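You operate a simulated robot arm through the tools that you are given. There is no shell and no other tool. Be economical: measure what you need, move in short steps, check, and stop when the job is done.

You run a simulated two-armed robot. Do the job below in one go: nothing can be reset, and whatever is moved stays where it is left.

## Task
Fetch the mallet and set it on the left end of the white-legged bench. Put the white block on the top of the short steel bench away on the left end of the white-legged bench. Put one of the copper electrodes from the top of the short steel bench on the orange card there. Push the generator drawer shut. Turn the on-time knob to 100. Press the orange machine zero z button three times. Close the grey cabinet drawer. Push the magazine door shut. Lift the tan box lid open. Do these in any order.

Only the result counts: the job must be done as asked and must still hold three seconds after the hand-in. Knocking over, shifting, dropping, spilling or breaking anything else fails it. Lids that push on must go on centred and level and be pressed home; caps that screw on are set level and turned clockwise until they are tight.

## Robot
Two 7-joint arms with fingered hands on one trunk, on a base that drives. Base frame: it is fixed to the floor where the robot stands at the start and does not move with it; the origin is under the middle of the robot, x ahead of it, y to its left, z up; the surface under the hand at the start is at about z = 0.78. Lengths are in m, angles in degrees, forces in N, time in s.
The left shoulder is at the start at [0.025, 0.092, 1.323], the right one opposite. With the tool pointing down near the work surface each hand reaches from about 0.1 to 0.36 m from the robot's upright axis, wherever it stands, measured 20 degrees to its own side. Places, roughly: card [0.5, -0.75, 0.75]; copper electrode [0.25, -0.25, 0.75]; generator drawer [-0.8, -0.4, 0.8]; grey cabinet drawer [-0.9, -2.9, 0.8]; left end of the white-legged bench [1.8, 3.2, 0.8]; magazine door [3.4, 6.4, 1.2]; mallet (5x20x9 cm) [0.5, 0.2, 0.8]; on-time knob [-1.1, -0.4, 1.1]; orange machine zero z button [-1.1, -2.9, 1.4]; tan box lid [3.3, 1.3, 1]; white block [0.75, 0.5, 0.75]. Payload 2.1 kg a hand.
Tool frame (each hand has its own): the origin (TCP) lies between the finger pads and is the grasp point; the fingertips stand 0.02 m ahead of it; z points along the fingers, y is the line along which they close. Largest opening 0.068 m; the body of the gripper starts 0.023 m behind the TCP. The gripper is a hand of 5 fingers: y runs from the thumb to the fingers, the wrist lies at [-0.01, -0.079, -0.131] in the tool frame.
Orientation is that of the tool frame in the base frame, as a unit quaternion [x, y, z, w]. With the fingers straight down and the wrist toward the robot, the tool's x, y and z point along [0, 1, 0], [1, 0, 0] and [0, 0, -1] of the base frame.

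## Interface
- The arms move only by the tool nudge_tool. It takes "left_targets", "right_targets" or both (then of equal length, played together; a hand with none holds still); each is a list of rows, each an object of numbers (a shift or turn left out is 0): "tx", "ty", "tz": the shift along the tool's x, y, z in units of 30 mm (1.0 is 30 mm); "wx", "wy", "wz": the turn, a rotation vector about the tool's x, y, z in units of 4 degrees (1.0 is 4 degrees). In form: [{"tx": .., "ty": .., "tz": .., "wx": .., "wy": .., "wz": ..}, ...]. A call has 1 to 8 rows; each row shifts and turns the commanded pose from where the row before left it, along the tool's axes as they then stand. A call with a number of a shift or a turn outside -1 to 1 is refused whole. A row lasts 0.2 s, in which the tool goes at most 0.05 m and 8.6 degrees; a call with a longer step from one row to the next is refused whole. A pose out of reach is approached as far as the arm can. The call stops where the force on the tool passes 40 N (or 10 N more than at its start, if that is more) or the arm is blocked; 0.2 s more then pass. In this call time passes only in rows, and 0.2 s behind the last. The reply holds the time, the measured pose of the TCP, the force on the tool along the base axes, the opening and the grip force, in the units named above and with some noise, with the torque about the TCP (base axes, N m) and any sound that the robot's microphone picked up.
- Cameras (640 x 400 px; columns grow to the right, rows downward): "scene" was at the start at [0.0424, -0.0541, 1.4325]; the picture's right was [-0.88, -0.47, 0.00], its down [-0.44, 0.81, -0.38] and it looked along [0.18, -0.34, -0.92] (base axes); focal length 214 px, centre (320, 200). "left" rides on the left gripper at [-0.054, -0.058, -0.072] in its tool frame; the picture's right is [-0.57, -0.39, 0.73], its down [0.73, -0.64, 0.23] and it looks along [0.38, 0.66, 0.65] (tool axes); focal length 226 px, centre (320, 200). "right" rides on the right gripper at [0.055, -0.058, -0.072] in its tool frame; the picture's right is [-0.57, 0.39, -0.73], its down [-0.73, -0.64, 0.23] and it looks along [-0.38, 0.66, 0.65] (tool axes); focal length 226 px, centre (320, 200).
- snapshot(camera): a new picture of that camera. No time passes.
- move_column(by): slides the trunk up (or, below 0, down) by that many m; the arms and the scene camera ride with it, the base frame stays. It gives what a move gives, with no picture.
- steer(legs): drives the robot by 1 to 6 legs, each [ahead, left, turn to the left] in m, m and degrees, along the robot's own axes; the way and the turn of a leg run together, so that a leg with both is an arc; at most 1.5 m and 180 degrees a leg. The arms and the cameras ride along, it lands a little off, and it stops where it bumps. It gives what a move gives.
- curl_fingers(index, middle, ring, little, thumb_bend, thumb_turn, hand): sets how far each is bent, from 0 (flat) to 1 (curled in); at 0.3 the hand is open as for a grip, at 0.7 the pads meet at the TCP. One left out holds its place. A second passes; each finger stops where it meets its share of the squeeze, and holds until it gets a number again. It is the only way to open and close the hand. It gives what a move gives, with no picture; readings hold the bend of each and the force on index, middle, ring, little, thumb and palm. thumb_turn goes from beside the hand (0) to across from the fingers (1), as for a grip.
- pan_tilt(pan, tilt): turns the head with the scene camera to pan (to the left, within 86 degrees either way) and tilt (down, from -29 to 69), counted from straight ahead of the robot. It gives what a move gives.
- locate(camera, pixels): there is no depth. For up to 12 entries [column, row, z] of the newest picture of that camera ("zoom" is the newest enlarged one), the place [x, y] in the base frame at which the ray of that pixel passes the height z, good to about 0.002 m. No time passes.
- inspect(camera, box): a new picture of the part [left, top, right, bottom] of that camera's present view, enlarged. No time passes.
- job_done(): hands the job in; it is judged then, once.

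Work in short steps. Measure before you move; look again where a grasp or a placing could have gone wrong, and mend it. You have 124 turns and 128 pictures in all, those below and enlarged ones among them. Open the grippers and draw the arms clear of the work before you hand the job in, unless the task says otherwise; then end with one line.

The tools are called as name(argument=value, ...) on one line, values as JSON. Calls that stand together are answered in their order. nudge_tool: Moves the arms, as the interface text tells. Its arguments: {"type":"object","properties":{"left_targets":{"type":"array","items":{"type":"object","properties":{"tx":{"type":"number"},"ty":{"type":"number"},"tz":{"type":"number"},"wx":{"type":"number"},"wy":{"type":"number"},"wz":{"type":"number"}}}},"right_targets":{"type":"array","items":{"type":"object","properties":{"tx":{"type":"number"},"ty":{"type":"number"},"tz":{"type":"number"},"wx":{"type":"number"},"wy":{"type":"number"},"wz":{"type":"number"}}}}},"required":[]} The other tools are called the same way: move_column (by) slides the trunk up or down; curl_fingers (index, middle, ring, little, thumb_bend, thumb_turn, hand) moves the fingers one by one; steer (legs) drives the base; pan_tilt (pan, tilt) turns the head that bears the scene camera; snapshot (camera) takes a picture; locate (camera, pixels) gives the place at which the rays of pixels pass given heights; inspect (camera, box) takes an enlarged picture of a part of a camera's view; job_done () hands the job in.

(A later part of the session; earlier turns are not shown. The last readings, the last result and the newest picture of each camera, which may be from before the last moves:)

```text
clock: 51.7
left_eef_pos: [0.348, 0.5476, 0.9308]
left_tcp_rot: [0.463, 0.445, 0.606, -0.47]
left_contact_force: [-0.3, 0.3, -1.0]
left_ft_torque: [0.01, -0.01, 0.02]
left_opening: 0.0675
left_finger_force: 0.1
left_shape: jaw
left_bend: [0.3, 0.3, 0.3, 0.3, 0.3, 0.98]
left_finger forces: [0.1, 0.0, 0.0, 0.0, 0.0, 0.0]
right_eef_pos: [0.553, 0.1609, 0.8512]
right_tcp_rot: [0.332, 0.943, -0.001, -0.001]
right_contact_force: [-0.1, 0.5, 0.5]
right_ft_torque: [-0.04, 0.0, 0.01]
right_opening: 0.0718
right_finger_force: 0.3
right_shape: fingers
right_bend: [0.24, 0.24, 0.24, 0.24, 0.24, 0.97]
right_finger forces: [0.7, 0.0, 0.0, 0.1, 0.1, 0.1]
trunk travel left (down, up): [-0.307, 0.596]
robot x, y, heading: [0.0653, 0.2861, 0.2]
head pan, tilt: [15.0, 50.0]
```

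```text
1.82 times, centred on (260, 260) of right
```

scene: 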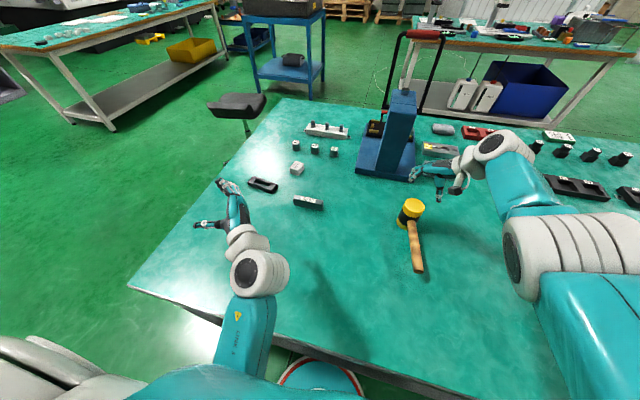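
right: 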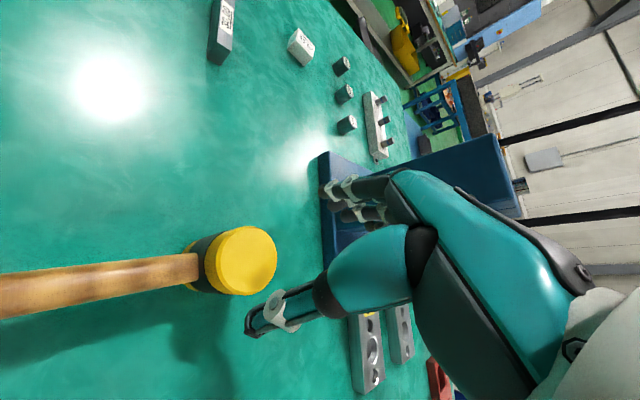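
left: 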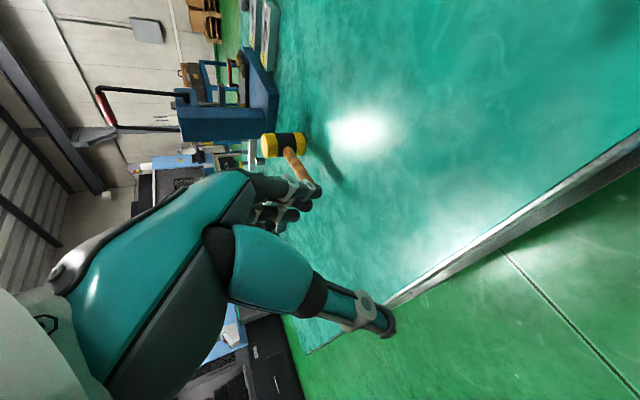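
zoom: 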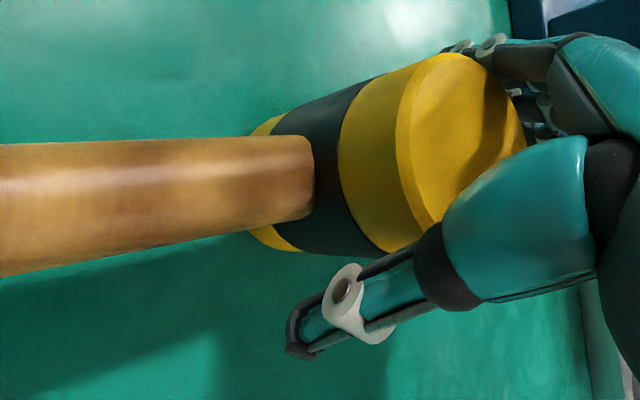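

Head is between thumb and fingers. I close firmly and lift 0.1 with the trunk.

curl_fingers(hand="right", index=0.8, middle=0.8, ring=0.8, little=0.8, thumb_bend=0.8)

move_column(by=0.09)

snapshot(camera="right")

```text
clock: 52.7
left_eef_pos: [0.3487, 0.5494, 0.9319]
left_tcp_rot: [0.461, 0.447, 0.606, -0.468]
left_contact_force: [-0.3, 0.2, -0.4]
left_ft_torque: [0.01, 0.01, -0.01]
left_opening: 0.0677
left_finger_force: 0.1
left_shape: jaw
left_bend: [0.3, 0.3, 0.3, 0.3, 0.3, 0.98]
left_finger forces: [0.0, 0.0, 0.0, 0.0, 0.0, 0.0]
right_eef_pos: [0.5534, 0.1599, 0.8504]
right_tcp_rot: [0.331, 0.944, -0.001, -0.001]
right_contact_force: [1.7, 1.4, 1.8]
right_ft_torque: [0.23, -0.33, 0.03]
right_opening: 0.0389
right_finger_force: 30.4
right_shape: fingers
right_bend: [0.72, 0.52, 0.58, 0.79, 0.57, 0.96]
right_finger forces: [13.1, 7.7, 8.3, 2.5, 29.8, 0.1]
trunk travel left (down, up): [-0.307, 0.596]
robot x, y, heading: [0.0679, 0.2825, 0.3]
head pan, tilt: [15.0, 50.0]
```

```text
clock: 53.3
left_eef_pos: [0.3495, 0.5502, 0.9664]
left_tcp_rot: [0.455, 0.436, 0.616, -0.472]
left_contact_force: [0.2, 0.5, 0.7]
left_ft_torque: [0.03, 0.02, 0.0]
left_opening: 0.068
left_finger_force: 0.0
left_shape: jaw
left_bend: [0.3, 0.3, 0.3, 0.3, 0.3, 0.98]
left_finger forces: [0.0, 0.0, 0.0, 0.0, 0.1, 0.0]
right_eef_pos: [0.552, 0.1599, 0.8813]
right_tcp_rot: [0.332, 0.943, 0.0, 0.0]
right_contact_force: [-0.5, -0.4, -4.3]
right_ft_torque: [0.01, -0.09, 0.0]
right_opening: 0.0384
right_finger_force: 29.0
right_shape: fingers
right_bend: [0.72, 0.53, 0.59, 0.79, 0.57, 0.95]
right_finger forces: [11.7, 7.3, 8.2, 2.3, 28.6, 0.0]
trunk travel left (down, up): [-0.337, 0.567]
robot x, y, heading: [0.0638, 0.2848, 0.1]
head pan, tilt: [15.0, 50.0]
stopped: the arm was blocked; the commanded pose is now the measured one
```

```text
81 pictures are left
```

right: 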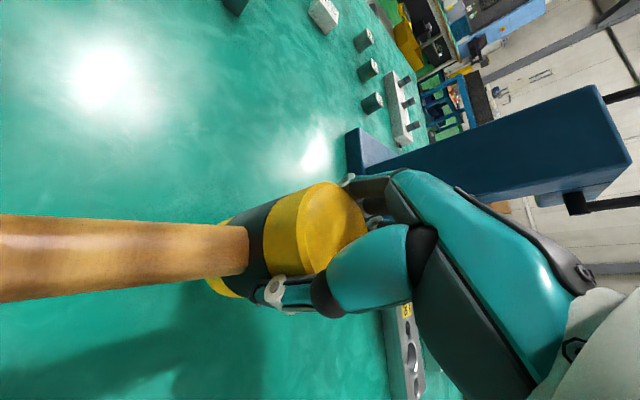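

Mallet is lifted. I raise further.

move_column(by=0.08)

steer(legs=[[-0.1, 0, 0]])

snapshot(camera="scene")

```text
clock: 54.4
left_eef_pos: [0.3505, 0.5539, 1.0507]
left_tcp_rot: [0.447, 0.407, 0.633, -0.484]
left_contact_force: [-0.2, 0.9, -0.7]
left_ft_torque: [-0.02, 0.04, -0.01]
left_opening: 0.0675
left_finger_force: 0.0
left_shape: jaw
left_bend: [0.3, 0.3, 0.3, 0.3, 0.3, 0.98]
left_finger forces: [0.0, 0.1, 0.1, 0.0, 0.0, 0.0]
right_eef_pos: [0.5533, 0.1593, 0.9606]
right_tcp_rot: [0.332, 0.943, -0.001, 0.0]
right_contact_force: [-0.3, -0.5, -5.2]
right_ft_torque: [0.0, -0.08, -0.05]
right_opening: 0.0385
right_finger_force: 28.7
right_shape: fingers
right_bend: [0.72, 0.53, 0.59, 0.79, 0.57, 0.95]
right_finger forces: [11.7, 7.2, 8.2, 2.3, 28.3, 0.0]
trunk travel left (down, up): [-0.417, 0.487]
robot x, y, heading: [0.0679, 0.2802, 0.1]
head pan, tilt: [15.0, 50.0]
```

```text
clock: 55.6
left_eef_pos: [0.2526, 0.554, 1.0534]
left_tcp_rot: [0.442, 0.41, 0.636, -0.482]
left_contact_force: [-0.4, 0.0, -0.5]
left_ft_torque: [0.0, -0.03, 0.03]
left_opening: 0.0676
left_finger_force: 0.1
left_shape: jaw
left_bend: [0.3, 0.3, 0.3, 0.3, 0.3, 0.98]
left_finger forces: [0.1, 0.0, 0.0, 0.1, 0.1, 0.0]
right_eef_pos: [0.4533, 0.1594, 0.9607]
right_tcp_rot: [0.332, 0.943, 0.001, 0.0]
right_contact_force: [0.5, 0.0, -4.2]
right_ft_torque: [0.02, -0.11, -0.01]
right_opening: 0.0387
right_finger_force: 28.4
right_shape: fingers
right_bend: [0.72, 0.53, 0.59, 0.79, 0.57, 0.95]
right_finger forces: [11.5, 7.2, 8.1, 2.3, 28.2, 0.0]
trunk travel left (down, up): [-0.417, 0.487]
robot x, y, heading: [-0.0325, 0.2812, 0.4]
head pan, tilt: [15.0, 50.0]
```

```text
80 pictures are left
```

scene: 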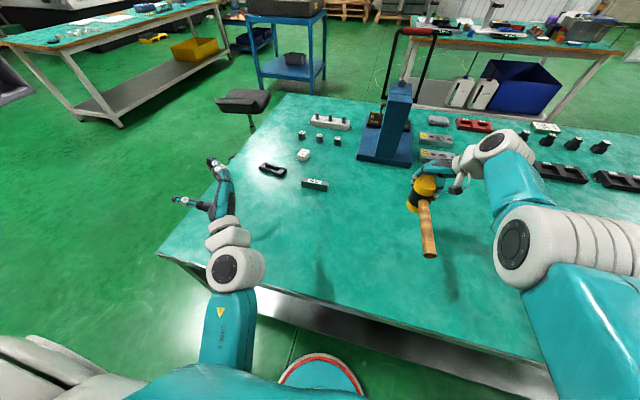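

I check chair and base extents for approaching from the bench's left side.

inspect(camera="scene", box=[170, 70, 330, 200])

locate(camera="scene", pixels=[[322, 355, 0.1], [322, 355, 0.25], [215, 105, 0.48], [268, 92, 0.48], [225, 160, 0.05], [250, 125, 0.05], [222, 92, 0.48], [118, 127, 0.0], [218, 58, 0.0], [0, 45, 0.8], [218, 4, 0.8]])

```text
3.08 times, centred on (250, 135) of scene
```

zoom: 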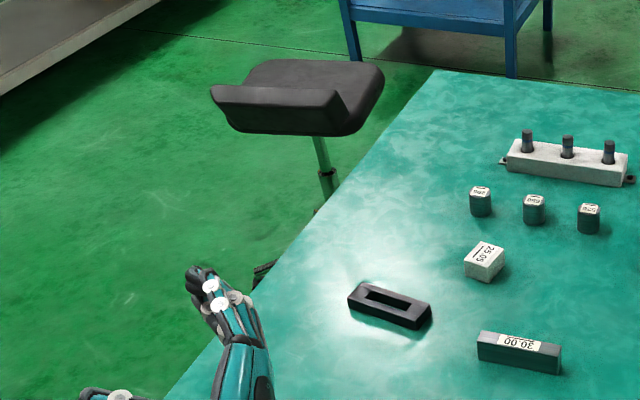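

```text
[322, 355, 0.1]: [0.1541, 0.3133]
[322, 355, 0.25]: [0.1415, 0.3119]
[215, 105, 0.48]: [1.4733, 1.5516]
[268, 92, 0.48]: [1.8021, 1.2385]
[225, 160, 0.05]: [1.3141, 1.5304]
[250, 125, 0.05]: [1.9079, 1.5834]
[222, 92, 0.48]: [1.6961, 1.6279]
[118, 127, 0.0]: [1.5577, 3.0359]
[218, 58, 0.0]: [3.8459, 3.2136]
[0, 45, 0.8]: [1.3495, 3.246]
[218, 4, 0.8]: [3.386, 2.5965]
```

The chair is far away ((1.3–1.8,1.2–1.6)). I drive around the corner to the bench's left side and face it.

steer(legs=[[0, 0.9, 0], [0.58, 0, 0], [0, 0, -90]])

pan_tilt(pan=10, tilt=55)

snapshot(camera="scene")

```text
clock: 67.1
left_eef_pos: [0.8154, 0.8952, 1.0544]
left_tcp_rot: [0.601, -0.028, 0.791, 0.113]
left_contact_force: [0.9, -0.2, 0.4]
left_ft_torque: [-0.04, -0.03, 0.01]
left_opening: 0.0678
left_finger_force: 0.0
left_shape: jaw
left_bend: [0.3, 0.3, 0.3, 0.3, 0.3, 0.98]
left_finger forces: [0.0, 0.0, 0.1, 0.1, 0.1, 0.0]
right_eef_pos: [0.4189, 0.6999, 0.9602]
right_tcp_rot: [0.905, 0.425, 0.0, -0.001]
right_contact_force: [0.8, 0.6, -4.3]
right_ft_torque: [-0.07, 0.0, -0.02]
right_opening: 0.0382
right_finger_force: 27.4
right_shape: fingers
right_bend: [0.72, 0.54, 0.6, 0.79, 0.57, 0.95]
right_finger forces: [11.3, 7.2, 8.3, 1.9, 27.0, 0.1]
trunk travel left (down, up): [-0.417, 0.487]
robot x, y, heading: [0.5482, 1.1851, -90.5]
head pan, tilt: [15.0, 50.0]
```

```text
clock: 67.8
left_eef_pos: [0.8158, 0.8947, 1.0548]
left_tcp_rot: [0.601, -0.028, 0.791, 0.115]
left_contact_force: [-0.1, -1.1, 0.5]
left_ft_torque: [0.03, -0.03, 0.0]
left_opening: 0.0679
left_finger_force: 0.1
left_shape: jaw
left_bend: [0.3, 0.3, 0.3, 0.3, 0.3, 0.98]
left_finger forces: [0.1, 0.1, 0.0, 0.0, 0.1, 0.1]
right_eef_pos: [0.4194, 0.7002, 0.9608]
right_tcp_rot: [0.905, 0.426, 0.0, -0.001]
right_contact_force: [0.2, 0.4, -2.8]
right_ft_torque: [-0.1, -0.02, 0.03]
right_opening: 0.0384
right_finger_force: 27.7
right_shape: fingers
right_bend: [0.72, 0.54, 0.6, 0.79, 0.57, 0.95]
right_finger forces: [11.2, 7.1, 8.4, 2.0, 27.0, 0.1]
trunk travel left (down, up): [-0.417, 0.487]
robot x, y, heading: [0.5436, 1.1842, -90.8]
head pan, tilt: [10.0, 55.0]
```

```text
78 pictures are left
```

scene: 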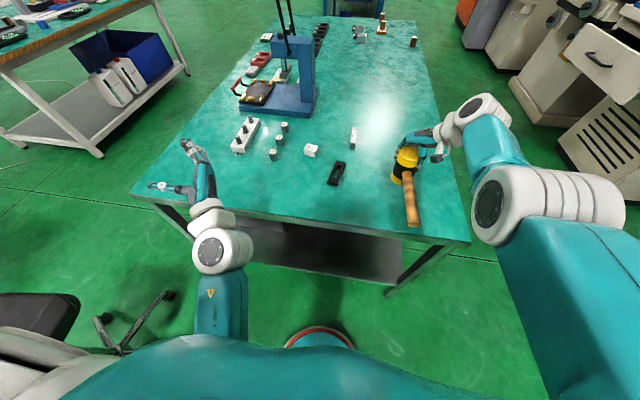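

I zoom in on the white block for position and yaw.

inspect(camera="scene", box=[260, 115, 360, 190])

```text
5.33 times, centred on (310, 152) of scene
```

zoom: 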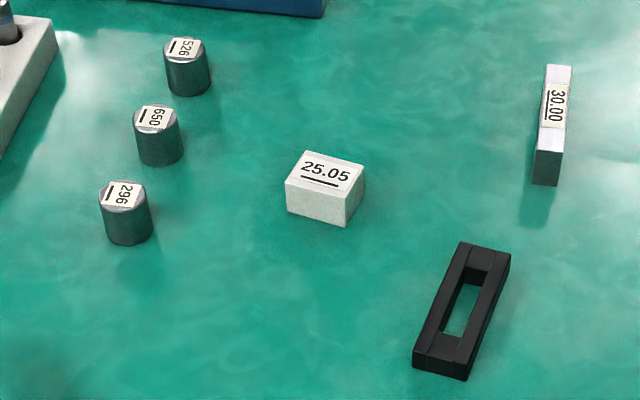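

locate(camera="zoom", pixels=[[304, 151, 0.8], [366, 164, 0.8], [350, 199, 0.8], [285, 182, 0.8], [326, 174, 0.8], [287, 212, 0.775], [345, 226, 0.775], [363, 190, 0.775], [125, 240, 0.775], [440, 240, 0.79]])

```text
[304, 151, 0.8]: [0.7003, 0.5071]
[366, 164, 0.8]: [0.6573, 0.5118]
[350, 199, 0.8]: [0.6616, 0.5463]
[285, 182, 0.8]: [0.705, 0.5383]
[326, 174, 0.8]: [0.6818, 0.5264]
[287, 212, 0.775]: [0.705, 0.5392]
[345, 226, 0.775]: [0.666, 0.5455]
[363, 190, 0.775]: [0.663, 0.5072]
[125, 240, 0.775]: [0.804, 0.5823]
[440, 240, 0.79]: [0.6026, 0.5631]
```

Block centre (0.682,0.526), top 0.80, yaw ≈ -10°. The left hand needs a −106° turn about its y to point down; I do that in place in several calls.

nudge_tool(left_targets=[{"wx": 0.06, "wy": -1}, {"wx": 0.06, "wy": -1}, {"wx": 0.06, "wy": -1}, {"wx": 0.06, "wy": -1}, {"wx": 0.06, "wy": -1}, {"wx": 0.06, "wy": -1}, {"wx": 0.06, "wy": -1}, {"wx": 0.06, "wy": -1}])

nudge_tool(left_targets=[{"wx": 0.06, "wy": -1}, {"wx": 0.06, "wy": -1}, {"wx": 0.06, "wy": -1}, {"wx": 0.06, "wy": -1}, {"wx": 0.06, "wy": -1}, {"wx": 0.06, "wy": -1}, {"wx": 0.06, "wy": -1}, {"wx": 0.06, "wy": -1}])

nudge_tool(left_targets=[{"wx": 0.06, "wy": -1}, {"wx": 0.06, "wy": -1}, {"wx": 0.06, "wy": -1}, {"wx": 0.06, "wy": -1}, {"wx": 0.06, "wy": -1}, {"wx": 0.06, "wy": -1}, {"wx": 0.06, "wy": -1}, {"wx": 0.06, "wy": -1}])

steer(legs=[[0.2, 0, 0.5]])

snapshot(camera="left")

```text
clock: 69.6
left_eef_pos: [0.8179, 0.8909, 1.0519]
left_tcp_rot: [0.798, -0.045, 0.594, 0.092]
left_contact_force: [0.3, 0.6, -0.3]
left_ft_torque: [0.0, -0.03, -0.01]
left_opening: 0.0679
left_finger_force: 0.0
left_shape: jaw
left_bend: [0.3, 0.3, 0.3, 0.3, 0.3, 0.98]
left_finger forces: [0.0, 0.0, 0.0, 0.0, 0.0, 0.0]
left hand out of reach, approached as far as the arm can: row 8
right_eef_pos: [0.4189, 0.7003, 0.9606]
right_tcp_rot: [0.905, 0.426, -0.001, -0.001]
right_contact_force: [-0.4, -0.5, -2.9]
right_ft_torque: [-0.11, -0.03, 0.0]
right_opening: 0.0382
right_finger_force: 27.3
right_shape: fingers
right_bend: [0.72, 0.54, 0.6, 0.79, 0.57, 0.95]
right_finger forces: [11.1, 7.2, 8.3, 2.0, 26.7, 0.0]
trunk travel left (down, up): [-0.417, 0.487]
robot x, y, heading: [0.5497, 1.1846, -90.3]
head pan, tilt: [10.0, 55.0]
```

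```text
clock: 71.4
left_eef_pos: [0.8165, 0.882, 1.0472]
left_tcp_rot: [0.932, -0.06, 0.351, 0.063]
left_contact_force: [0.2, 0.5, -0.1]
left_ft_torque: [0.0, 0.01, 0.02]
left_opening: 0.0677
left_finger_force: 0.1
left_shape: jaw
left_bend: [0.3, 0.3, 0.3, 0.3, 0.3, 0.98]
left_finger forces: [0.1, 0.1, 0.1, 0.0, 0.1, 0.0]
left hand out of reach, approached as far as the arm can: row 1, 2, 4
right_eef_pos: [0.4185, 0.6988, 0.96]
right_tcp_rot: [0.905, 0.426, -0.001, -0.001]
right_contact_force: [0.1, 0.0, -3.7]
right_ft_torque: [-0.07, 0.0, -0.01]
right_opening: 0.0384
right_finger_force: 27.7
right_shape: fingers
right_bend: [0.72, 0.54, 0.6, 0.79, 0.57, 0.95]
right_finger forces: [11.3, 7.2, 8.4, 2.0, 26.9, 0.0]
trunk travel left (down, up): [-0.417, 0.487]
robot x, y, heading: [0.5487, 1.186, -90.7]
head pan, tilt: [10.0, 55.0]
```

```text
clock: 73.2
left_eef_pos: [0.8179, 0.8825, 1.0473]
left_tcp_rot: [0.994, -0.068, 0.081, 0.028]
left_contact_force: [0.4, -0.6, 1.0]
left_ft_torque: [-0.01, -0.03, 0.02]
left_opening: 0.0679
left_finger_force: 0.1
left_shape: jaw
left_bend: [0.3, 0.3, 0.3, 0.3, 0.3, 0.98]
left_finger forces: [0.1, 0.0, 0.1, 0.0, 0.0, 0.1]
right_eef_pos: [0.4197, 0.6999, 0.9608]
right_tcp_rot: [0.905, 0.426, 0.0, -0.001]
right_contact_force: [0.1, 0.0, -4.1]
right_ft_torque: [-0.06, 0.01, 0.0]
right_opening: 0.0385
right_finger_force: 27.3
right_shape: fingers
right_bend: [0.72, 0.54, 0.6, 0.79, 0.57, 0.95]
right_finger forces: [11.2, 7.1, 8.4, 1.9, 26.7, 0.0]
trunk travel left (down, up): [-0.417, 0.487]
robot x, y, heading: [0.5436, 1.1852, -90.6]
head pan, tilt: [10.0, 55.0]
```

```text
clock: 74.8
left_eef_pos: [0.8207, 0.6837, 1.0482]
left_tcp_rot: [0.994, -0.064, 0.081, 0.028]
left_contact_force: [0.1, -0.5, -0.8]
left_ft_torque: [0.0, -0.03, 0.0]
left_opening: 0.0676
left_finger_force: 0.0
left_shape: jaw
left_bend: [0.3, 0.3, 0.3, 0.3, 0.3, 0.98]
left_finger forces: [0.0, 0.0, 0.0, 0.0, 0.0, 0.0]
right_eef_pos: [0.4234, 0.497, 0.9601]
right_tcp_rot: [0.902, 0.431, 0.0, -0.001]
right_contact_force: [-0.1, -0.3, -2.4]
right_ft_torque: [-0.08, -0.03, 0.0]
right_opening: 0.0383
right_finger_force: 27.1
right_shape: fingers
right_bend: [0.72, 0.54, 0.6, 0.79, 0.57, 0.95]
right_finger forces: [11.1, 7.1, 8.4, 1.9, 26.7, 0.0]
trunk travel left (down, up): [-0.417, 0.487]
robot x, y, heading: [0.546, 0.9884, -89.7]
head pan, tilt: [10.0, 55.0]
```

```text
76 pictures are left
```

left: 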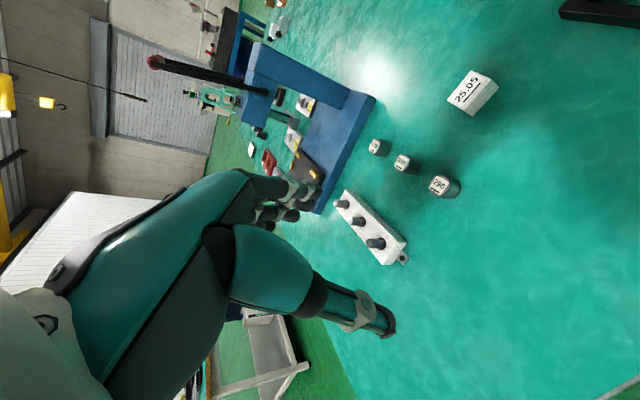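

I finish the left rotation while moving it toward the block, and at the same time raise the mallet hand 0.12 for clearance.

nudge_tool(left_targets=[{"tx": -0.65, "ty": 0.9, "wy": -0.9}, {"tx": -0.65, "ty": 0.9, "wy": -0.9}, {"tx": -0.65, "ty": 0.9, "wy": -0.7}, {"tx": -0.65, "ty": 0.9, "tz": 0.3}, {"tx": -0.65, "ty": 0.9, "tz": 0.3}, {"tx": -0.65, "ty": 0.9, "tz": 0.3}], right_targets=[{"tz": -0.7}, {"tz": -0.7}, {"tz": -0.7}, {"tz": -0.7}, {"tz": -0.7}, {"tz": -0.7}])

move_column(by=-0.11)

snapshot(camera="left")

snapshot(camera="scene")

```text
clock: 76.2
left_eef_pos: [0.685, 0.5366, 1.0232]
left_tcp_rot: [0.998, -0.064, -0.005, 0.024]
left_contact_force: [0.8, -0.3, -0.1]
left_ft_torque: [-0.02, -0.01, -0.02]
left_opening: 0.0674
left_finger_force: 0.0
left_shape: jaw
left_bend: [0.3, 0.3, 0.3, 0.3, 0.3, 0.98]
left_finger forces: [0.0, 0.2, 0.0, 0.0, 0.0, 0.0]
right_eef_pos: [0.4216, 0.4984, 1.0867]
right_tcp_rot: [0.903, 0.43, 0.0, -0.001]
right_contact_force: [-1.0, 0.0, -4.5]
right_ft_torque: [-0.11, -0.05, 0.02]
right_opening: 0.0383
right_finger_force: 28.0
right_shape: fingers
right_bend: [0.72, 0.54, 0.6, 0.79, 0.57, 0.95]
right_finger forces: [11.0, 7.1, 8.5, 1.8, 26.2, 0.0]
trunk travel left (down, up): [-0.417, 0.487]
robot x, y, heading: [0.544, 0.9847, -89.8]
head pan, tilt: [10.0, 55.0]
```

```text
clock: 77.6
left_eef_pos: [0.6845, 0.5372, 0.9132]
left_tcp_rot: [0.998, -0.064, -0.004, 0.024]
left_contact_force: [0.7, -0.9, -1.0]
left_ft_torque: [0.03, 0.0, 0.02]
left_opening: 0.0675
left_finger_force: 0.0
left_shape: jaw
left_bend: [0.3, 0.3, 0.3, 0.3, 0.3, 0.98]
left_finger forces: [0.0, 0.0, 0.0, 0.0, 0.0, 0.1]
right_eef_pos: [0.4232, 0.4985, 0.9768]
right_tcp_rot: [0.903, 0.43, 0.0, 0.0]
right_contact_force: [0.2, -0.6, -3.0]
right_ft_torque: [-0.13, -0.04, -0.01]
right_opening: 0.0381
right_finger_force: 27.3
right_shape: fingers
right_bend: [0.72, 0.54, 0.6, 0.79, 0.57, 0.95]
right_finger forces: [11.0, 6.9, 8.6, 1.8, 26.1, 0.0]
trunk travel left (down, up): [-0.307, 0.597]
robot x, y, heading: [0.5476, 0.9869, -89.9]
head pan, tilt: [10.0, 55.0]
```

```text
75 pictures are left
```

left: 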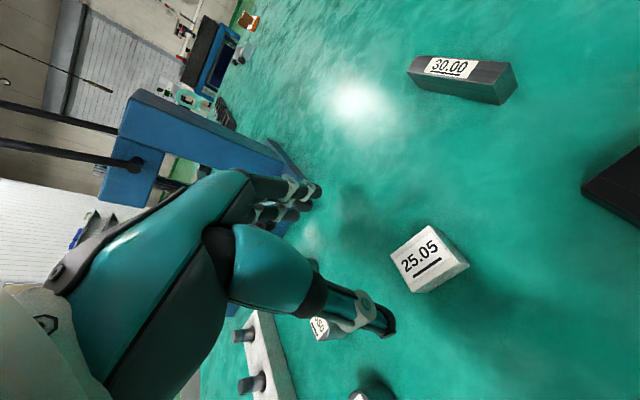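

```text
74 pictures are left
```

scene: 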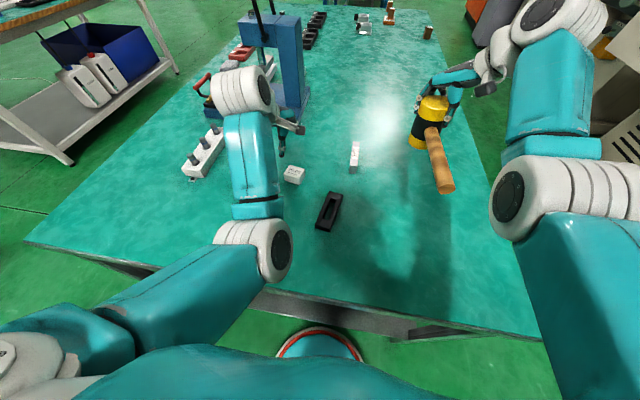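

inspect(camera="left", box=[290, 190, 500, 370])

```text
2.22 times, centred on (395, 280) of left
```

zoom: 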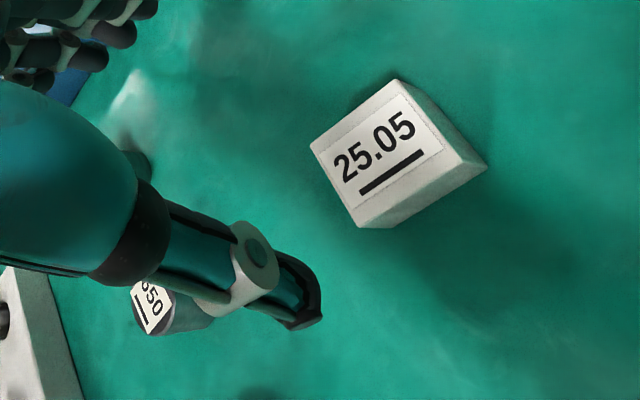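

locate(camera="zoom", pixels=[[310, 147, 0.8], [397, 80, 0.8], [443, 148, 0.8], [357, 225, 0.8], [377, 152, 0.8], [486, 167, 0.775], [390, 228, 0.775], [153, 305, 0.81]])

```text
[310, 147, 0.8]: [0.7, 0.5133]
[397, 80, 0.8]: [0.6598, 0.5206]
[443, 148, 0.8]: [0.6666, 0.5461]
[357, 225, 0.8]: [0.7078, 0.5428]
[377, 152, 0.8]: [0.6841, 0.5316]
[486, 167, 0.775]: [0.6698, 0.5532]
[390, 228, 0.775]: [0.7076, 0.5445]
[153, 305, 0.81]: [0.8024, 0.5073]
```

Block centre ≈(0.683,0.529). I descend to z≈0.803 and check before closing.

nudge_tool(left_targets=[{"ty": 0.08, "tz": 0.9}, {"tz": 0.95}, {"tz": 0.95}, {"tz": 0.85}])

inspect(camera="left", box=[240, 150, 480, 370])

```text
clock: 78.6
left_eef_pos: [0.6827, 0.5286, 0.8023]
left_tcp_rot: [0.998, -0.064, -0.005, 0.023]
left_contact_force: [1.1, 0.2, 0.4]
left_ft_torque: [0.0, -0.02, -0.03]
left_opening: 0.068
left_finger_force: 0.0
left_shape: jaw
left_bend: [0.3, 0.3, 0.3, 0.3, 0.3, 0.98]
left_finger forces: [0.0, 0.1, 0.0, 0.1, 0.1, 0.1]
right_eef_pos: [0.4233, 0.4974, 0.9765]
right_tcp_rot: [0.902, 0.432, -0.001, -0.001]
right_contact_force: [0.3, -0.8, -4.1]
right_ft_torque: [-0.09, -0.01, 0.0]
right_opening: 0.0385
right_finger_force: 27.5
right_shape: fingers
right_bend: [0.72, 0.54, 0.6, 0.79, 0.57, 0.95]
right_finger forces: [11.2, 6.9, 8.5, 1.8, 26.0, 0.1]
trunk travel left (down, up): [-0.307, 0.597]
robot x, y, heading: [0.5474, 0.983, -90.2]
head pan, tilt: [10.0, 55.0]
```

```text
1.82 times, centred on (360, 260) of left
```

zoom: 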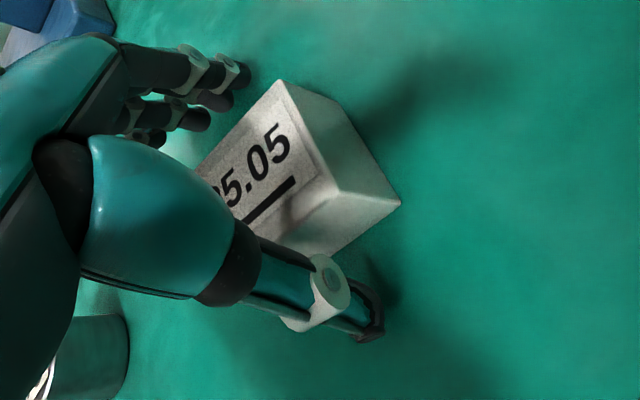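

Block sits between thumb and fingers. I close firmly.

curl_fingers(hand="left", index=0.8, middle=0.8, ring=0.8, little=0.4, thumb_bend=0.8)

nudge_tool(left_targets=[{"tz": -0.5}, {"tz": -0.5}, {"tz": -0.5}])

snapshot(camera="left")

```text
clock: 79.6
left_eef_pos: [0.6824, 0.528, 0.8032]
left_tcp_rot: [0.998, -0.064, -0.004, 0.021]
left_contact_force: [1.0, 1.0, -1.5]
left_ft_torque: [-0.01, 0.0, -0.03]
left_opening: 0.026
left_finger_force: 23.4
left_shape: fingers
left_bend: [0.76, 0.75, 0.76, 0.4, 0.5, 0.89]
left_finger forces: [8.9, 7.0, 6.6, 0.0, 24.0, 0.0]
right_eef_pos: [0.4246, 0.4973, 0.9768]
right_tcp_rot: [0.903, 0.431, 0.0, -0.002]
right_contact_force: [-0.4, 0.1, -5.2]
right_ft_torque: [-0.06, 0.03, 0.03]
right_opening: 0.0382
right_finger_force: 27.3
right_shape: fingers
right_bend: [0.72, 0.54, 0.6, 0.79, 0.57, 0.95]
right_finger forces: [11.1, 6.9, 8.6, 1.7, 26.0, 0.1]
trunk travel left (down, up): [-0.307, 0.597]
robot x, y, heading: [0.5455, 0.987, -89.9]
head pan, tilt: [10.0, 55.0]
```

```text
clock: 80.4
left_eef_pos: [0.6806, 0.5304, 0.8495]
left_tcp_rot: [0.998, -0.064, -0.005, 0.023]
left_contact_force: [-0.5, 0.1, -2.4]
left_ft_torque: [0.0, -0.02, 0.02]
left_opening: 0.0258
left_finger_force: 22.8
left_shape: fingers
left_bend: [0.76, 0.75, 0.76, 0.4, 0.5, 0.89]
left_finger forces: [9.1, 6.9, 6.6, 0.0, 23.9, 0.0]
right_eef_pos: [0.4234, 0.4973, 0.9767]
right_tcp_rot: [0.902, 0.431, -0.001, -0.001]
right_contact_force: [-0.6, -0.1, -3.5]
right_ft_torque: [-0.09, 0.0, -0.03]
right_opening: 0.0387
right_finger_force: 27.0
right_shape: fingers
right_bend: [0.72, 0.54, 0.6, 0.79, 0.57, 0.95]
right_finger forces: [11.2, 6.8, 8.5, 1.7, 26.0, 0.0]
trunk travel left (down, up): [-0.307, 0.597]
robot x, y, heading: [0.5475, 0.9859, -89.9]
head pan, tilt: [10.0, 55.0]
```

```text
71 pictures are left
```

left: 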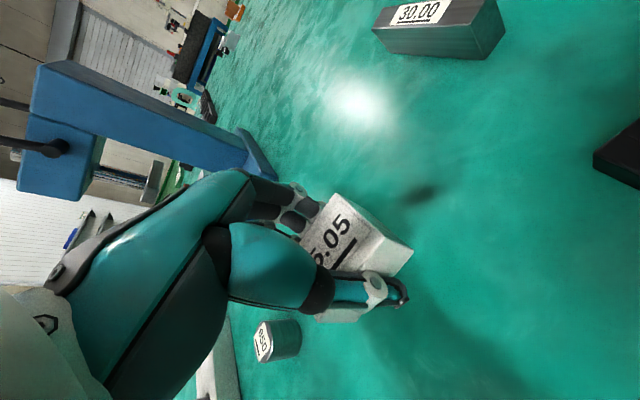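

Both objects held. I raise the trunk, back off, turn around toward the white-legged bench and look.

move_column(by=0.14)

steer(legs=[[-0.5, 0, 0], [0, 0, -120], [0, 0, -45]])

pan_tilt(pan=-35, tilt=20)

snapshot(camera="scene")

```text
clock: 82.1
left_eef_pos: [0.6828, 0.5323, 0.9881]
left_tcp_rot: [0.998, -0.064, -0.003, 0.023]
left_contact_force: [-0.4, -0.5, -2.1]
left_ft_torque: [-0.03, -0.03, 0.04]
left_opening: 0.026
left_finger_force: 22.8
left_shape: fingers
left_bend: [0.76, 0.75, 0.76, 0.4, 0.5, 0.89]
left_finger forces: [9.2, 6.9, 6.6, 0.0, 23.7, 0.0]
right_eef_pos: [0.4244, 0.498, 1.1165]
right_tcp_rot: [0.902, 0.431, 0.0, -0.001]
right_contact_force: [0.6, -1.0, -4.7]
right_ft_torque: [-0.08, 0.02, 0.0]
right_opening: 0.0381
right_finger_force: 27.1
right_shape: fingers
right_bend: [0.72, 0.54, 0.6, 0.79, 0.57, 0.95]
right_finger forces: [11.2, 6.9, 8.5, 1.7, 25.9, 0.1]
trunk travel left (down, up): [-0.447, 0.457]
robot x, y, heading: [0.55, 0.9856, -90.0]
head pan, tilt: [10.0, 55.0]
```

```text
clock: 92.1
left_eef_pos: [0.3001, 1.8829, 0.9893]
left_tcp_rot: [-0.064, 0.998, 0.023, 0.001]
left_contact_force: [0.7, -0.2, -2.7]
left_ft_torque: [0.04, 0.02, 0.01]
left_opening: 0.0256
left_finger_force: 21.7
left_shape: fingers
left_bend: [0.76, 0.76, 0.76, 0.4, 0.5, 0.9]
left_finger forces: [8.8, 6.2, 6.4, 0.0, 22.5, 0.0]
right_eef_pos: [0.542, 1.9832, 1.1167]
right_tcp_rot: [-0.544, 0.839, -0.001, 0.0]
right_contact_force: [-0.2, 0.6, -3.4]
right_ft_torque: [0.07, 0.0, 0.01]
right_opening: 0.0381
right_finger_force: 25.7
right_shape: fingers
right_bend: [0.72, 0.55, 0.61, 0.8, 0.57, 0.95]
right_finger forces: [11.0, 6.8, 8.6, 1.5, 24.5, 0.0]
trunk travel left (down, up): [-0.447, 0.457]
robot x, y, heading: [0.5492, 1.4824, 104.8]
head pan, tilt: [10.0, 55.0]
```

```text
clock: 93.2
left_eef_pos: [0.3001, 1.8829, 0.9878]
left_tcp_rot: [-0.063, 0.998, 0.024, 0.002]
left_contact_force: [-0.7, -0.5, -1.3]
left_ft_torque: [0.02, 0.01, -0.02]
left_opening: 0.0251
left_finger_force: 22.2
left_shape: fingers
left_bend: [0.76, 0.76, 0.76, 0.4, 0.5, 0.9]
left_finger forces: [8.8, 6.1, 6.4, 0.1, 22.4, 0.0]
right_eef_pos: [0.5416, 1.9833, 1.1168]
right_tcp_rot: [-0.543, 0.84, -0.001, 0.001]
right_contact_force: [-1.0, -0.2, -4.0]
right_ft_torque: [0.05, 0.03, -0.01]
right_opening: 0.0382
right_finger_force: 26.0
right_shape: fingers
right_bend: [0.72, 0.55, 0.61, 0.8, 0.57, 0.95]
right_finger forces: [10.9, 6.7, 8.6, 1.5, 24.5, 0.1]
trunk travel left (down, up): [-0.447, 0.457]
robot x, y, heading: [0.5478, 1.4802, 105.0]
head pan, tilt: [-35.0, 20.0]
```

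```text
70 pictures are left
```

scene: 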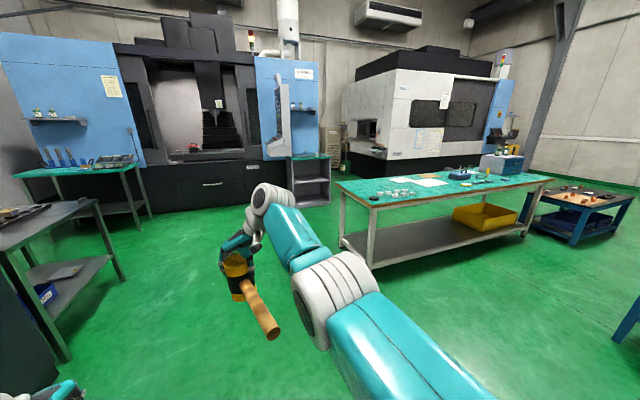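

The white-legged bench is at right-centre; I zoom to see what is on its left end.

inspect(camera="scene", box=[320, 140, 560, 280])

locate(camera="zoom", pixels=[[48, 127, 0.78], [146, 188, 0.78], [625, 107, 0.78], [190, 150, 0.78], [250, 130, 0.78], [130, 335, 0.0], [530, 100, 0.78]])

```text
2.67 times, centred on (440, 210) of scene
```

zoom: 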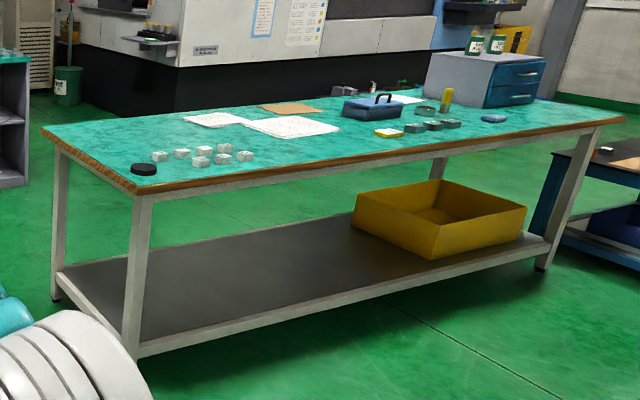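

```text
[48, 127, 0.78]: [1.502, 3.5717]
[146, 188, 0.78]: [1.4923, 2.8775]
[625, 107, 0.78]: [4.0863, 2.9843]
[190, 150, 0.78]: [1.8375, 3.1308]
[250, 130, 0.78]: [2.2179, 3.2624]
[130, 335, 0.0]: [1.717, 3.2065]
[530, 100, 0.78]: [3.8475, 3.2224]
```

locate(camera="scene", pixels=[[66, 362, 0.0], [126, 283, 0.0], [100, 203, 0.75], [150, 212, 0.0], [285, 210, 0.0], [372, 268, 0.0], [342, 245, 0.0]])

```text
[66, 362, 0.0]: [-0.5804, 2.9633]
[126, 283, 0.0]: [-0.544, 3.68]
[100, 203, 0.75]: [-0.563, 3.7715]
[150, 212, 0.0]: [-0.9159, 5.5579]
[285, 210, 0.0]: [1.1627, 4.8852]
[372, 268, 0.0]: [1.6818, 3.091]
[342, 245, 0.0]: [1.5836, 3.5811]
```

Open floor ahead. I drive to about (0.95,3.23) facing the bench's left end.

steer(legs=[[0, 0, -15], [1.5, 0, 0], [0.27, 0, 0], [0, 0, -90], [0.38, 0, 0]])

pan_tilt(pan=0, tilt=42)

snapshot(camera="scene")

```text
clock: 108.9
left_eef_pos: [1.4225, 3.3913, 0.988]
left_tcp_rot: [0.754, 0.656, 0.012, 0.02]
left_contact_force: [-0.2, -0.3, -2.4]
left_ft_torque: [0.0, -0.04, -0.04]
left_opening: 0.0249
left_finger_force: 21.2
left_shape: fingers
left_bend: [0.77, 0.76, 0.77, 0.4, 0.5, 0.9]
left_finger forces: [8.5, 6.1, 6.2, 0.0, 21.6, 0.0]
right_eef_pos: [1.4553, 3.133, 1.1166]
right_tcp_rot: [0.337, 0.941, -0.001, -0.001]
right_contact_force: [-0.2, -0.6, -3.9]
right_ft_torque: [0.0, -0.05, -0.04]
right_opening: 0.0378
right_finger_force: 25.7
right_shape: fingers
right_bend: [0.72, 0.55, 0.61, 0.8, 0.57, 0.95]
right_finger forces: [10.6, 6.7, 8.6, 1.3, 24.0, 0.1]
trunk travel left (down, up): [-0.447, 0.457]
robot x, y, heading: [0.9648, 3.256, -0.5]
head pan, tilt: [-35.0, 20.0]
```

```text
clock: 110.0
left_eef_pos: [1.4229, 3.3907, 0.989]
left_tcp_rot: [0.754, 0.657, 0.013, 0.019]
left_contact_force: [-0.2, -0.4, -1.7]
left_ft_torque: [0.0, -0.04, 0.0]
left_opening: 0.0249
left_finger_force: 21.0
left_shape: fingers
left_bend: [0.77, 0.76, 0.77, 0.4, 0.5, 0.9]
left_finger forces: [8.5, 6.1, 6.1, 0.0, 21.6, 0.0]
right_eef_pos: [1.4562, 3.1326, 1.1167]
right_tcp_rot: [0.337, 0.942, -0.001, 0.0]
right_contact_force: [0.2, 0.0, -3.2]
right_ft_torque: [0.01, -0.07, 0.0]
right_opening: 0.038
right_finger_force: 25.8
right_shape: fingers
right_bend: [0.72, 0.55, 0.61, 0.8, 0.57, 0.95]
right_finger forces: [10.8, 6.7, 8.5, 1.4, 23.9, 0.0]
trunk travel left (down, up): [-0.447, 0.457]
robot x, y, heading: [0.9665, 3.257, -0.7]
head pan, tilt: [0.0, 42.0]
```

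```text
68 pictures are left
```

scene: 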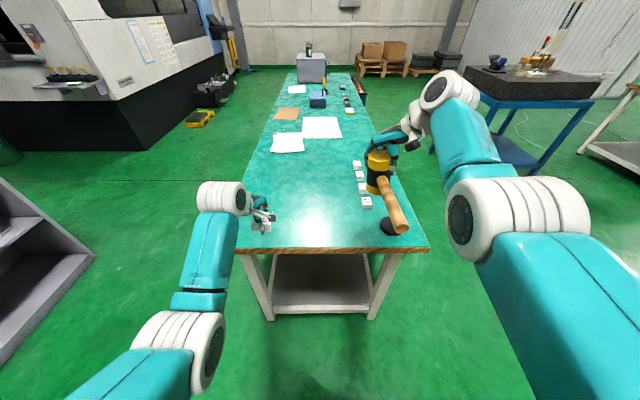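

I locate bench edges, the paper and the small white cubes to choose spots.

locate(camera="scene", pixels=[[240, 249, 0.78], [428, 249, 0.78], [270, 152, 0.78], [305, 149, 0.78], [355, 165, 0.79], [364, 203, 0.79], [385, 228, 0.78], [300, 200, 0.78], [268, 315, 0.0], [375, 318, 0.0]])

inspect(camera="scene", box=[230, 130, 430, 260])

```text
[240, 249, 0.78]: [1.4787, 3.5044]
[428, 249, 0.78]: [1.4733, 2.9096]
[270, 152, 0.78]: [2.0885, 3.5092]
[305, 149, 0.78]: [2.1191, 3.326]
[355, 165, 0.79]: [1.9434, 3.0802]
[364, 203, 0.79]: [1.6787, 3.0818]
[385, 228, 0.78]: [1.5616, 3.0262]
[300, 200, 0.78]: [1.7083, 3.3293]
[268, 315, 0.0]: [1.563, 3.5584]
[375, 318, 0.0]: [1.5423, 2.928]
```

```text
3.08 times, centred on (330, 195) of scene
```

zoom: 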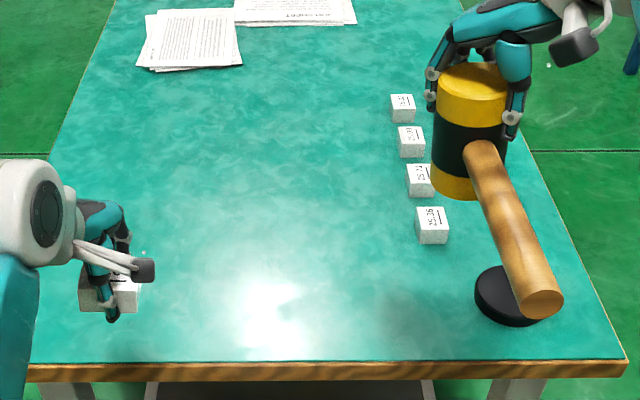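

Free area is x 1.5–2.05, y 3.12–3.48. I drive so the mallet is above ≈(1.78,3.175) and block ≈(1.75,3.43), then lower the trunk 0.10.

steer(legs=[[0.32, 0.05, 0.7]])

move_column(by=-0.1)

snapshot(camera="left")

snapshot(camera="right")

```text
clock: 112.2
left_eef_pos: [1.7516, 3.4441, 0.9893]
left_tcp_rot: [0.751, 0.66, 0.013, 0.019]
left_contact_force: [-0.2, 0.0, -2.1]
left_ft_torque: [0.03, -0.04, -0.02]
left_opening: 0.0252
left_finger_force: 21.4
left_shape: fingers
left_bend: [0.77, 0.76, 0.77, 0.4, 0.5, 0.9]
left_finger forces: [8.5, 6.1, 6.2, 0.1, 21.7, 0.0]
right_eef_pos: [1.7873, 3.1847, 1.1164]
right_tcp_rot: [0.333, 0.943, -0.002, 0.0]
right_contact_force: [0.1, -0.2, -4.2]
right_ft_torque: [0.02, -0.07, 0.03]
right_opening: 0.0381
right_finger_force: 25.7
right_shape: fingers
right_bend: [0.72, 0.55, 0.61, 0.8, 0.57, 0.95]
right_finger forces: [10.6, 6.7, 8.6, 1.3, 23.9, 0.0]
trunk travel left (down, up): [-0.447, 0.457]
robot x, y, heading: [1.2978, 3.3058, -0.0]
head pan, tilt: [0.0, 42.0]
```

```text
clock: 113.5
left_eef_pos: [1.7531, 3.4423, 0.8881]
left_tcp_rot: [0.751, 0.66, 0.012, 0.018]
left_contact_force: [0.3, 0.0, -2.5]
left_ft_torque: [-0.02, -0.03, -0.03]
left_opening: 0.0247
left_finger_force: 21.1
left_shape: fingers
left_bend: [0.77, 0.76, 0.77, 0.4, 0.5, 0.9]
left_finger forces: [8.5, 6.1, 6.2, 0.1, 21.4, 0.0]
right_eef_pos: [1.7858, 3.1849, 1.0161]
right_tcp_rot: [0.333, 0.943, 0.0, -0.001]
right_contact_force: [0.2, 1.1, -3.7]
right_ft_torque: [0.06, -0.06, -0.02]
right_opening: 0.0381
right_finger_force: 25.5
right_shape: fingers
right_bend: [0.72, 0.55, 0.61, 0.8, 0.57, 0.95]
right_finger forces: [10.7, 6.7, 8.7, 1.3, 23.8, 0.0]
trunk travel left (down, up): [-0.347, 0.557]
robot x, y, heading: [1.299, 3.31, 0.0]
head pan, tilt: [0.0, 42.0]
```

```text
66 pictures are left
```

left: 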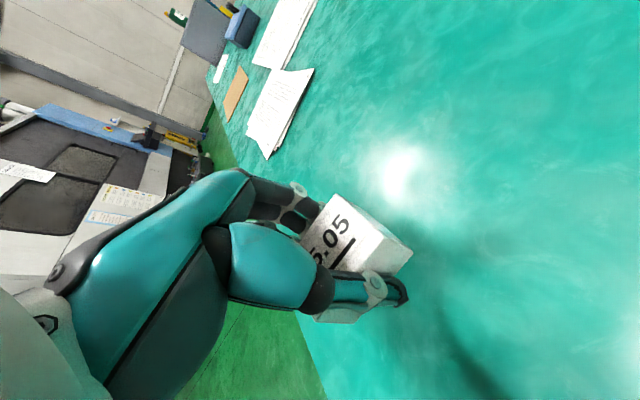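

```text
65 pictures are left
```

right: 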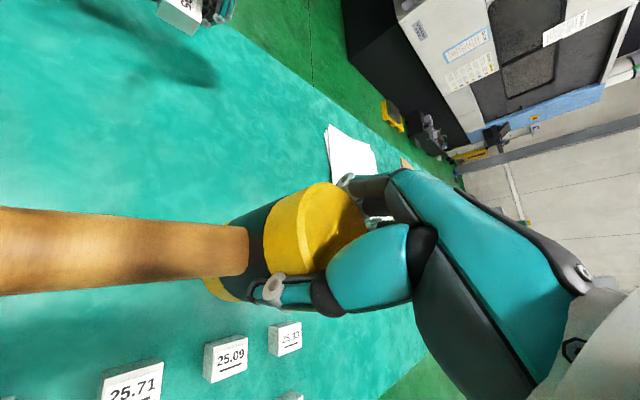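

Clear below both. I lower the trunk 0.04, then move the left hand down in small steps until touch.

move_column(by=-0.04)

nudge_tool(left_targets=[{"tz": 0.4}, {"tz": 0.3}, {"tz": 0.15}, {"tz": 0.15}, {"tz": 0.15}], right_targets=[{"tz": 0.7}, {"tz": 0.7}, {"tz": 0.7}, {"tz": 0.4}, {"tz": 0.4}])

snapshot(camera="left")

snapshot(camera="right")

```text
clock: 114.3
left_eef_pos: [1.7521, 3.4436, 0.849]
left_tcp_rot: [0.751, 0.66, 0.013, 0.018]
left_contact_force: [0.1, 0.3, -2.5]
left_ft_torque: [0.01, -0.07, 0.02]
left_opening: 0.0248
left_finger_force: 21.4
left_shape: fingers
left_bend: [0.77, 0.76, 0.77, 0.4, 0.5, 0.9]
left_finger forces: [8.4, 6.1, 6.1, 0.1, 21.5, 0.1]
right_eef_pos: [1.7861, 3.1843, 0.9767]
right_tcp_rot: [0.334, 0.943, 0.0, 0.0]
right_contact_force: [-0.4, 0.8, -3.6]
right_ft_torque: [-0.01, -0.06, -0.01]
right_opening: 0.0379
right_finger_force: 25.7
right_shape: fingers
right_bend: [0.72, 0.55, 0.61, 0.8, 0.57, 0.95]
right_finger forces: [10.6, 6.7, 8.7, 1.2, 23.8, 0.0]
trunk travel left (down, up): [-0.307, 0.597]
robot x, y, heading: [1.3, 3.309, 0.0]
head pan, tilt: [0.0, 42.0]
```

```text
clock: 115.5
left_eef_pos: [1.7539, 3.4428, 0.8123]
left_tcp_rot: [0.751, 0.66, 0.013, 0.019]
left_contact_force: [-0.1, 0.8, -2.0]
left_ft_torque: [0.02, -0.01, 0.01]
left_opening: 0.0248
left_finger_force: 21.0
left_shape: fingers
left_bend: [0.77, 0.76, 0.77, 0.4, 0.5, 0.9]
left_finger forces: [8.4, 6.1, 6.2, 0.0, 21.4, 0.0]
right_eef_pos: [1.7875, 3.1866, 0.8896]
right_tcp_rot: [0.333, 0.943, -0.002, 0.0]
right_contact_force: [0.2, -0.1, -4.1]
right_ft_torque: [0.0, -0.07, 0.01]
right_opening: 0.0378
right_finger_force: 25.9
right_shape: fingers
right_bend: [0.72, 0.55, 0.61, 0.8, 0.57, 0.95]
right_finger forces: [10.7, 6.6, 8.6, 1.3, 23.7, 0.0]
trunk travel left (down, up): [-0.307, 0.597]
robot x, y, heading: [1.2982, 3.3085, 0.0]
head pan, tilt: [0.0, 42.0]
```

```text
64 pictures are left
```

left: 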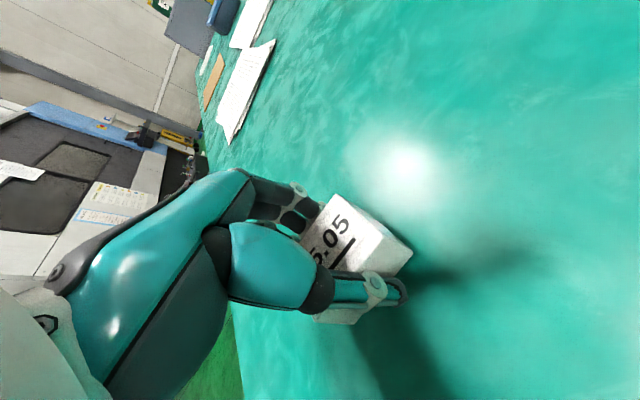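

```text
63 pictures are left
```

right: 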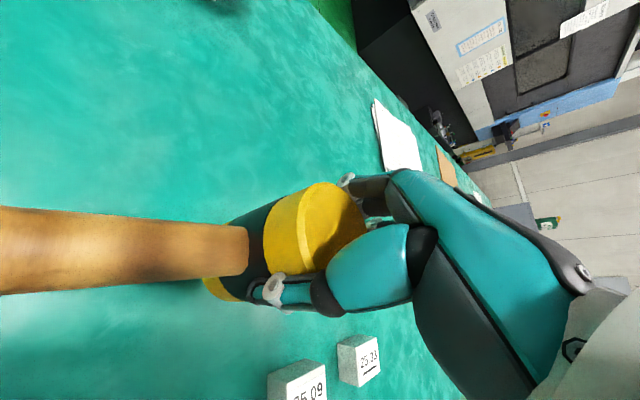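

No contact yet. I continue in fine steps.

nudge_tool(left_targets=[{"tz": 0.1}, {"tz": 0.1}, {"tz": 0.08}, {"tz": 0.08}], right_targets=[{"tz": 0.3}, {"tz": 0.3}, {"tz": 0.2}, {"tz": 0.2}])

```text
clock: 116.5
left_eef_pos: [1.754, 3.4429, 0.8024]
left_tcp_rot: [0.751, 0.66, 0.013, 0.019]
left_contact_force: [0.1, 0.3, -0.7]
left_ft_torque: [-0.03, -0.02, -0.03]
left_opening: 0.0246
left_finger_force: 21.5
left_shape: fingers
left_bend: [0.77, 0.76, 0.77, 0.4, 0.5, 0.9]
left_finger forces: [8.8, 6.3, 6.0, 0.1, 22.1, 0.0]
right_eef_pos: [1.7871, 3.1866, 0.8603]
right_tcp_rot: [0.333, 0.943, -0.001, 0.0]
right_contact_force: [0.3, -0.1, -4.6]
right_ft_torque: [0.01, -0.11, -0.01]
right_opening: 0.0384
right_finger_force: 25.9
right_shape: fingers
right_bend: [0.72, 0.55, 0.61, 0.8, 0.57, 0.95]
right_finger forces: [10.7, 6.6, 8.6, 1.4, 23.7, 0.1]
trunk travel left (down, up): [-0.307, 0.597]
robot x, y, heading: [1.3006, 3.3123, 0.2]
head pan, tilt: [0.0, 42.0]
```

Left block is just touching (bench ≈0.775). I lower the left 1.5 mm and the right ~9 mm more.

nudge_tool(left_targets=[{"tz": 0.05}, {}, {}, {}], right_targets=[{"tz": 0.1}, {"tz": 0.1}, {"tz": 0.08}, {"tz": 0.05}])

```text
clock: 117.5
left_eef_pos: [1.7536, 3.4425, 0.8029]
left_tcp_rot: [0.751, 0.659, 0.013, 0.019]
left_contact_force: [0.4, 0.0, -0.6]
left_ft_torque: [-0.02, -0.03, 0.02]
left_opening: 0.0249
left_finger_force: 21.8
left_shape: fingers
left_bend: [0.77, 0.76, 0.77, 0.4, 0.5, 0.9]
left_finger forces: [9.5, 6.4, 6.1, 0.0, 22.1, 0.0]
right_eef_pos: [1.786, 3.1856, 0.8525]
right_tcp_rot: [0.333, 0.943, 0.0, 0.001]
right_contact_force: [0.4, -2.0, 10.5]
right_ft_torque: [0.09, -0.23, 0.03]
right_opening: 0.0379
right_finger_force: 27.8
right_shape: fingers
right_bend: [0.72, 0.55, 0.61, 0.8, 0.57, 0.95]
right_finger forces: [11.0, 6.7, 9.8, 1.5, 26.7, 0.0]
trunk travel left (down, up): [-0.307, 0.597]
robot x, y, heading: [1.3003, 3.3079, 0.0]
head pan, tilt: [0.0, 42.0]
```

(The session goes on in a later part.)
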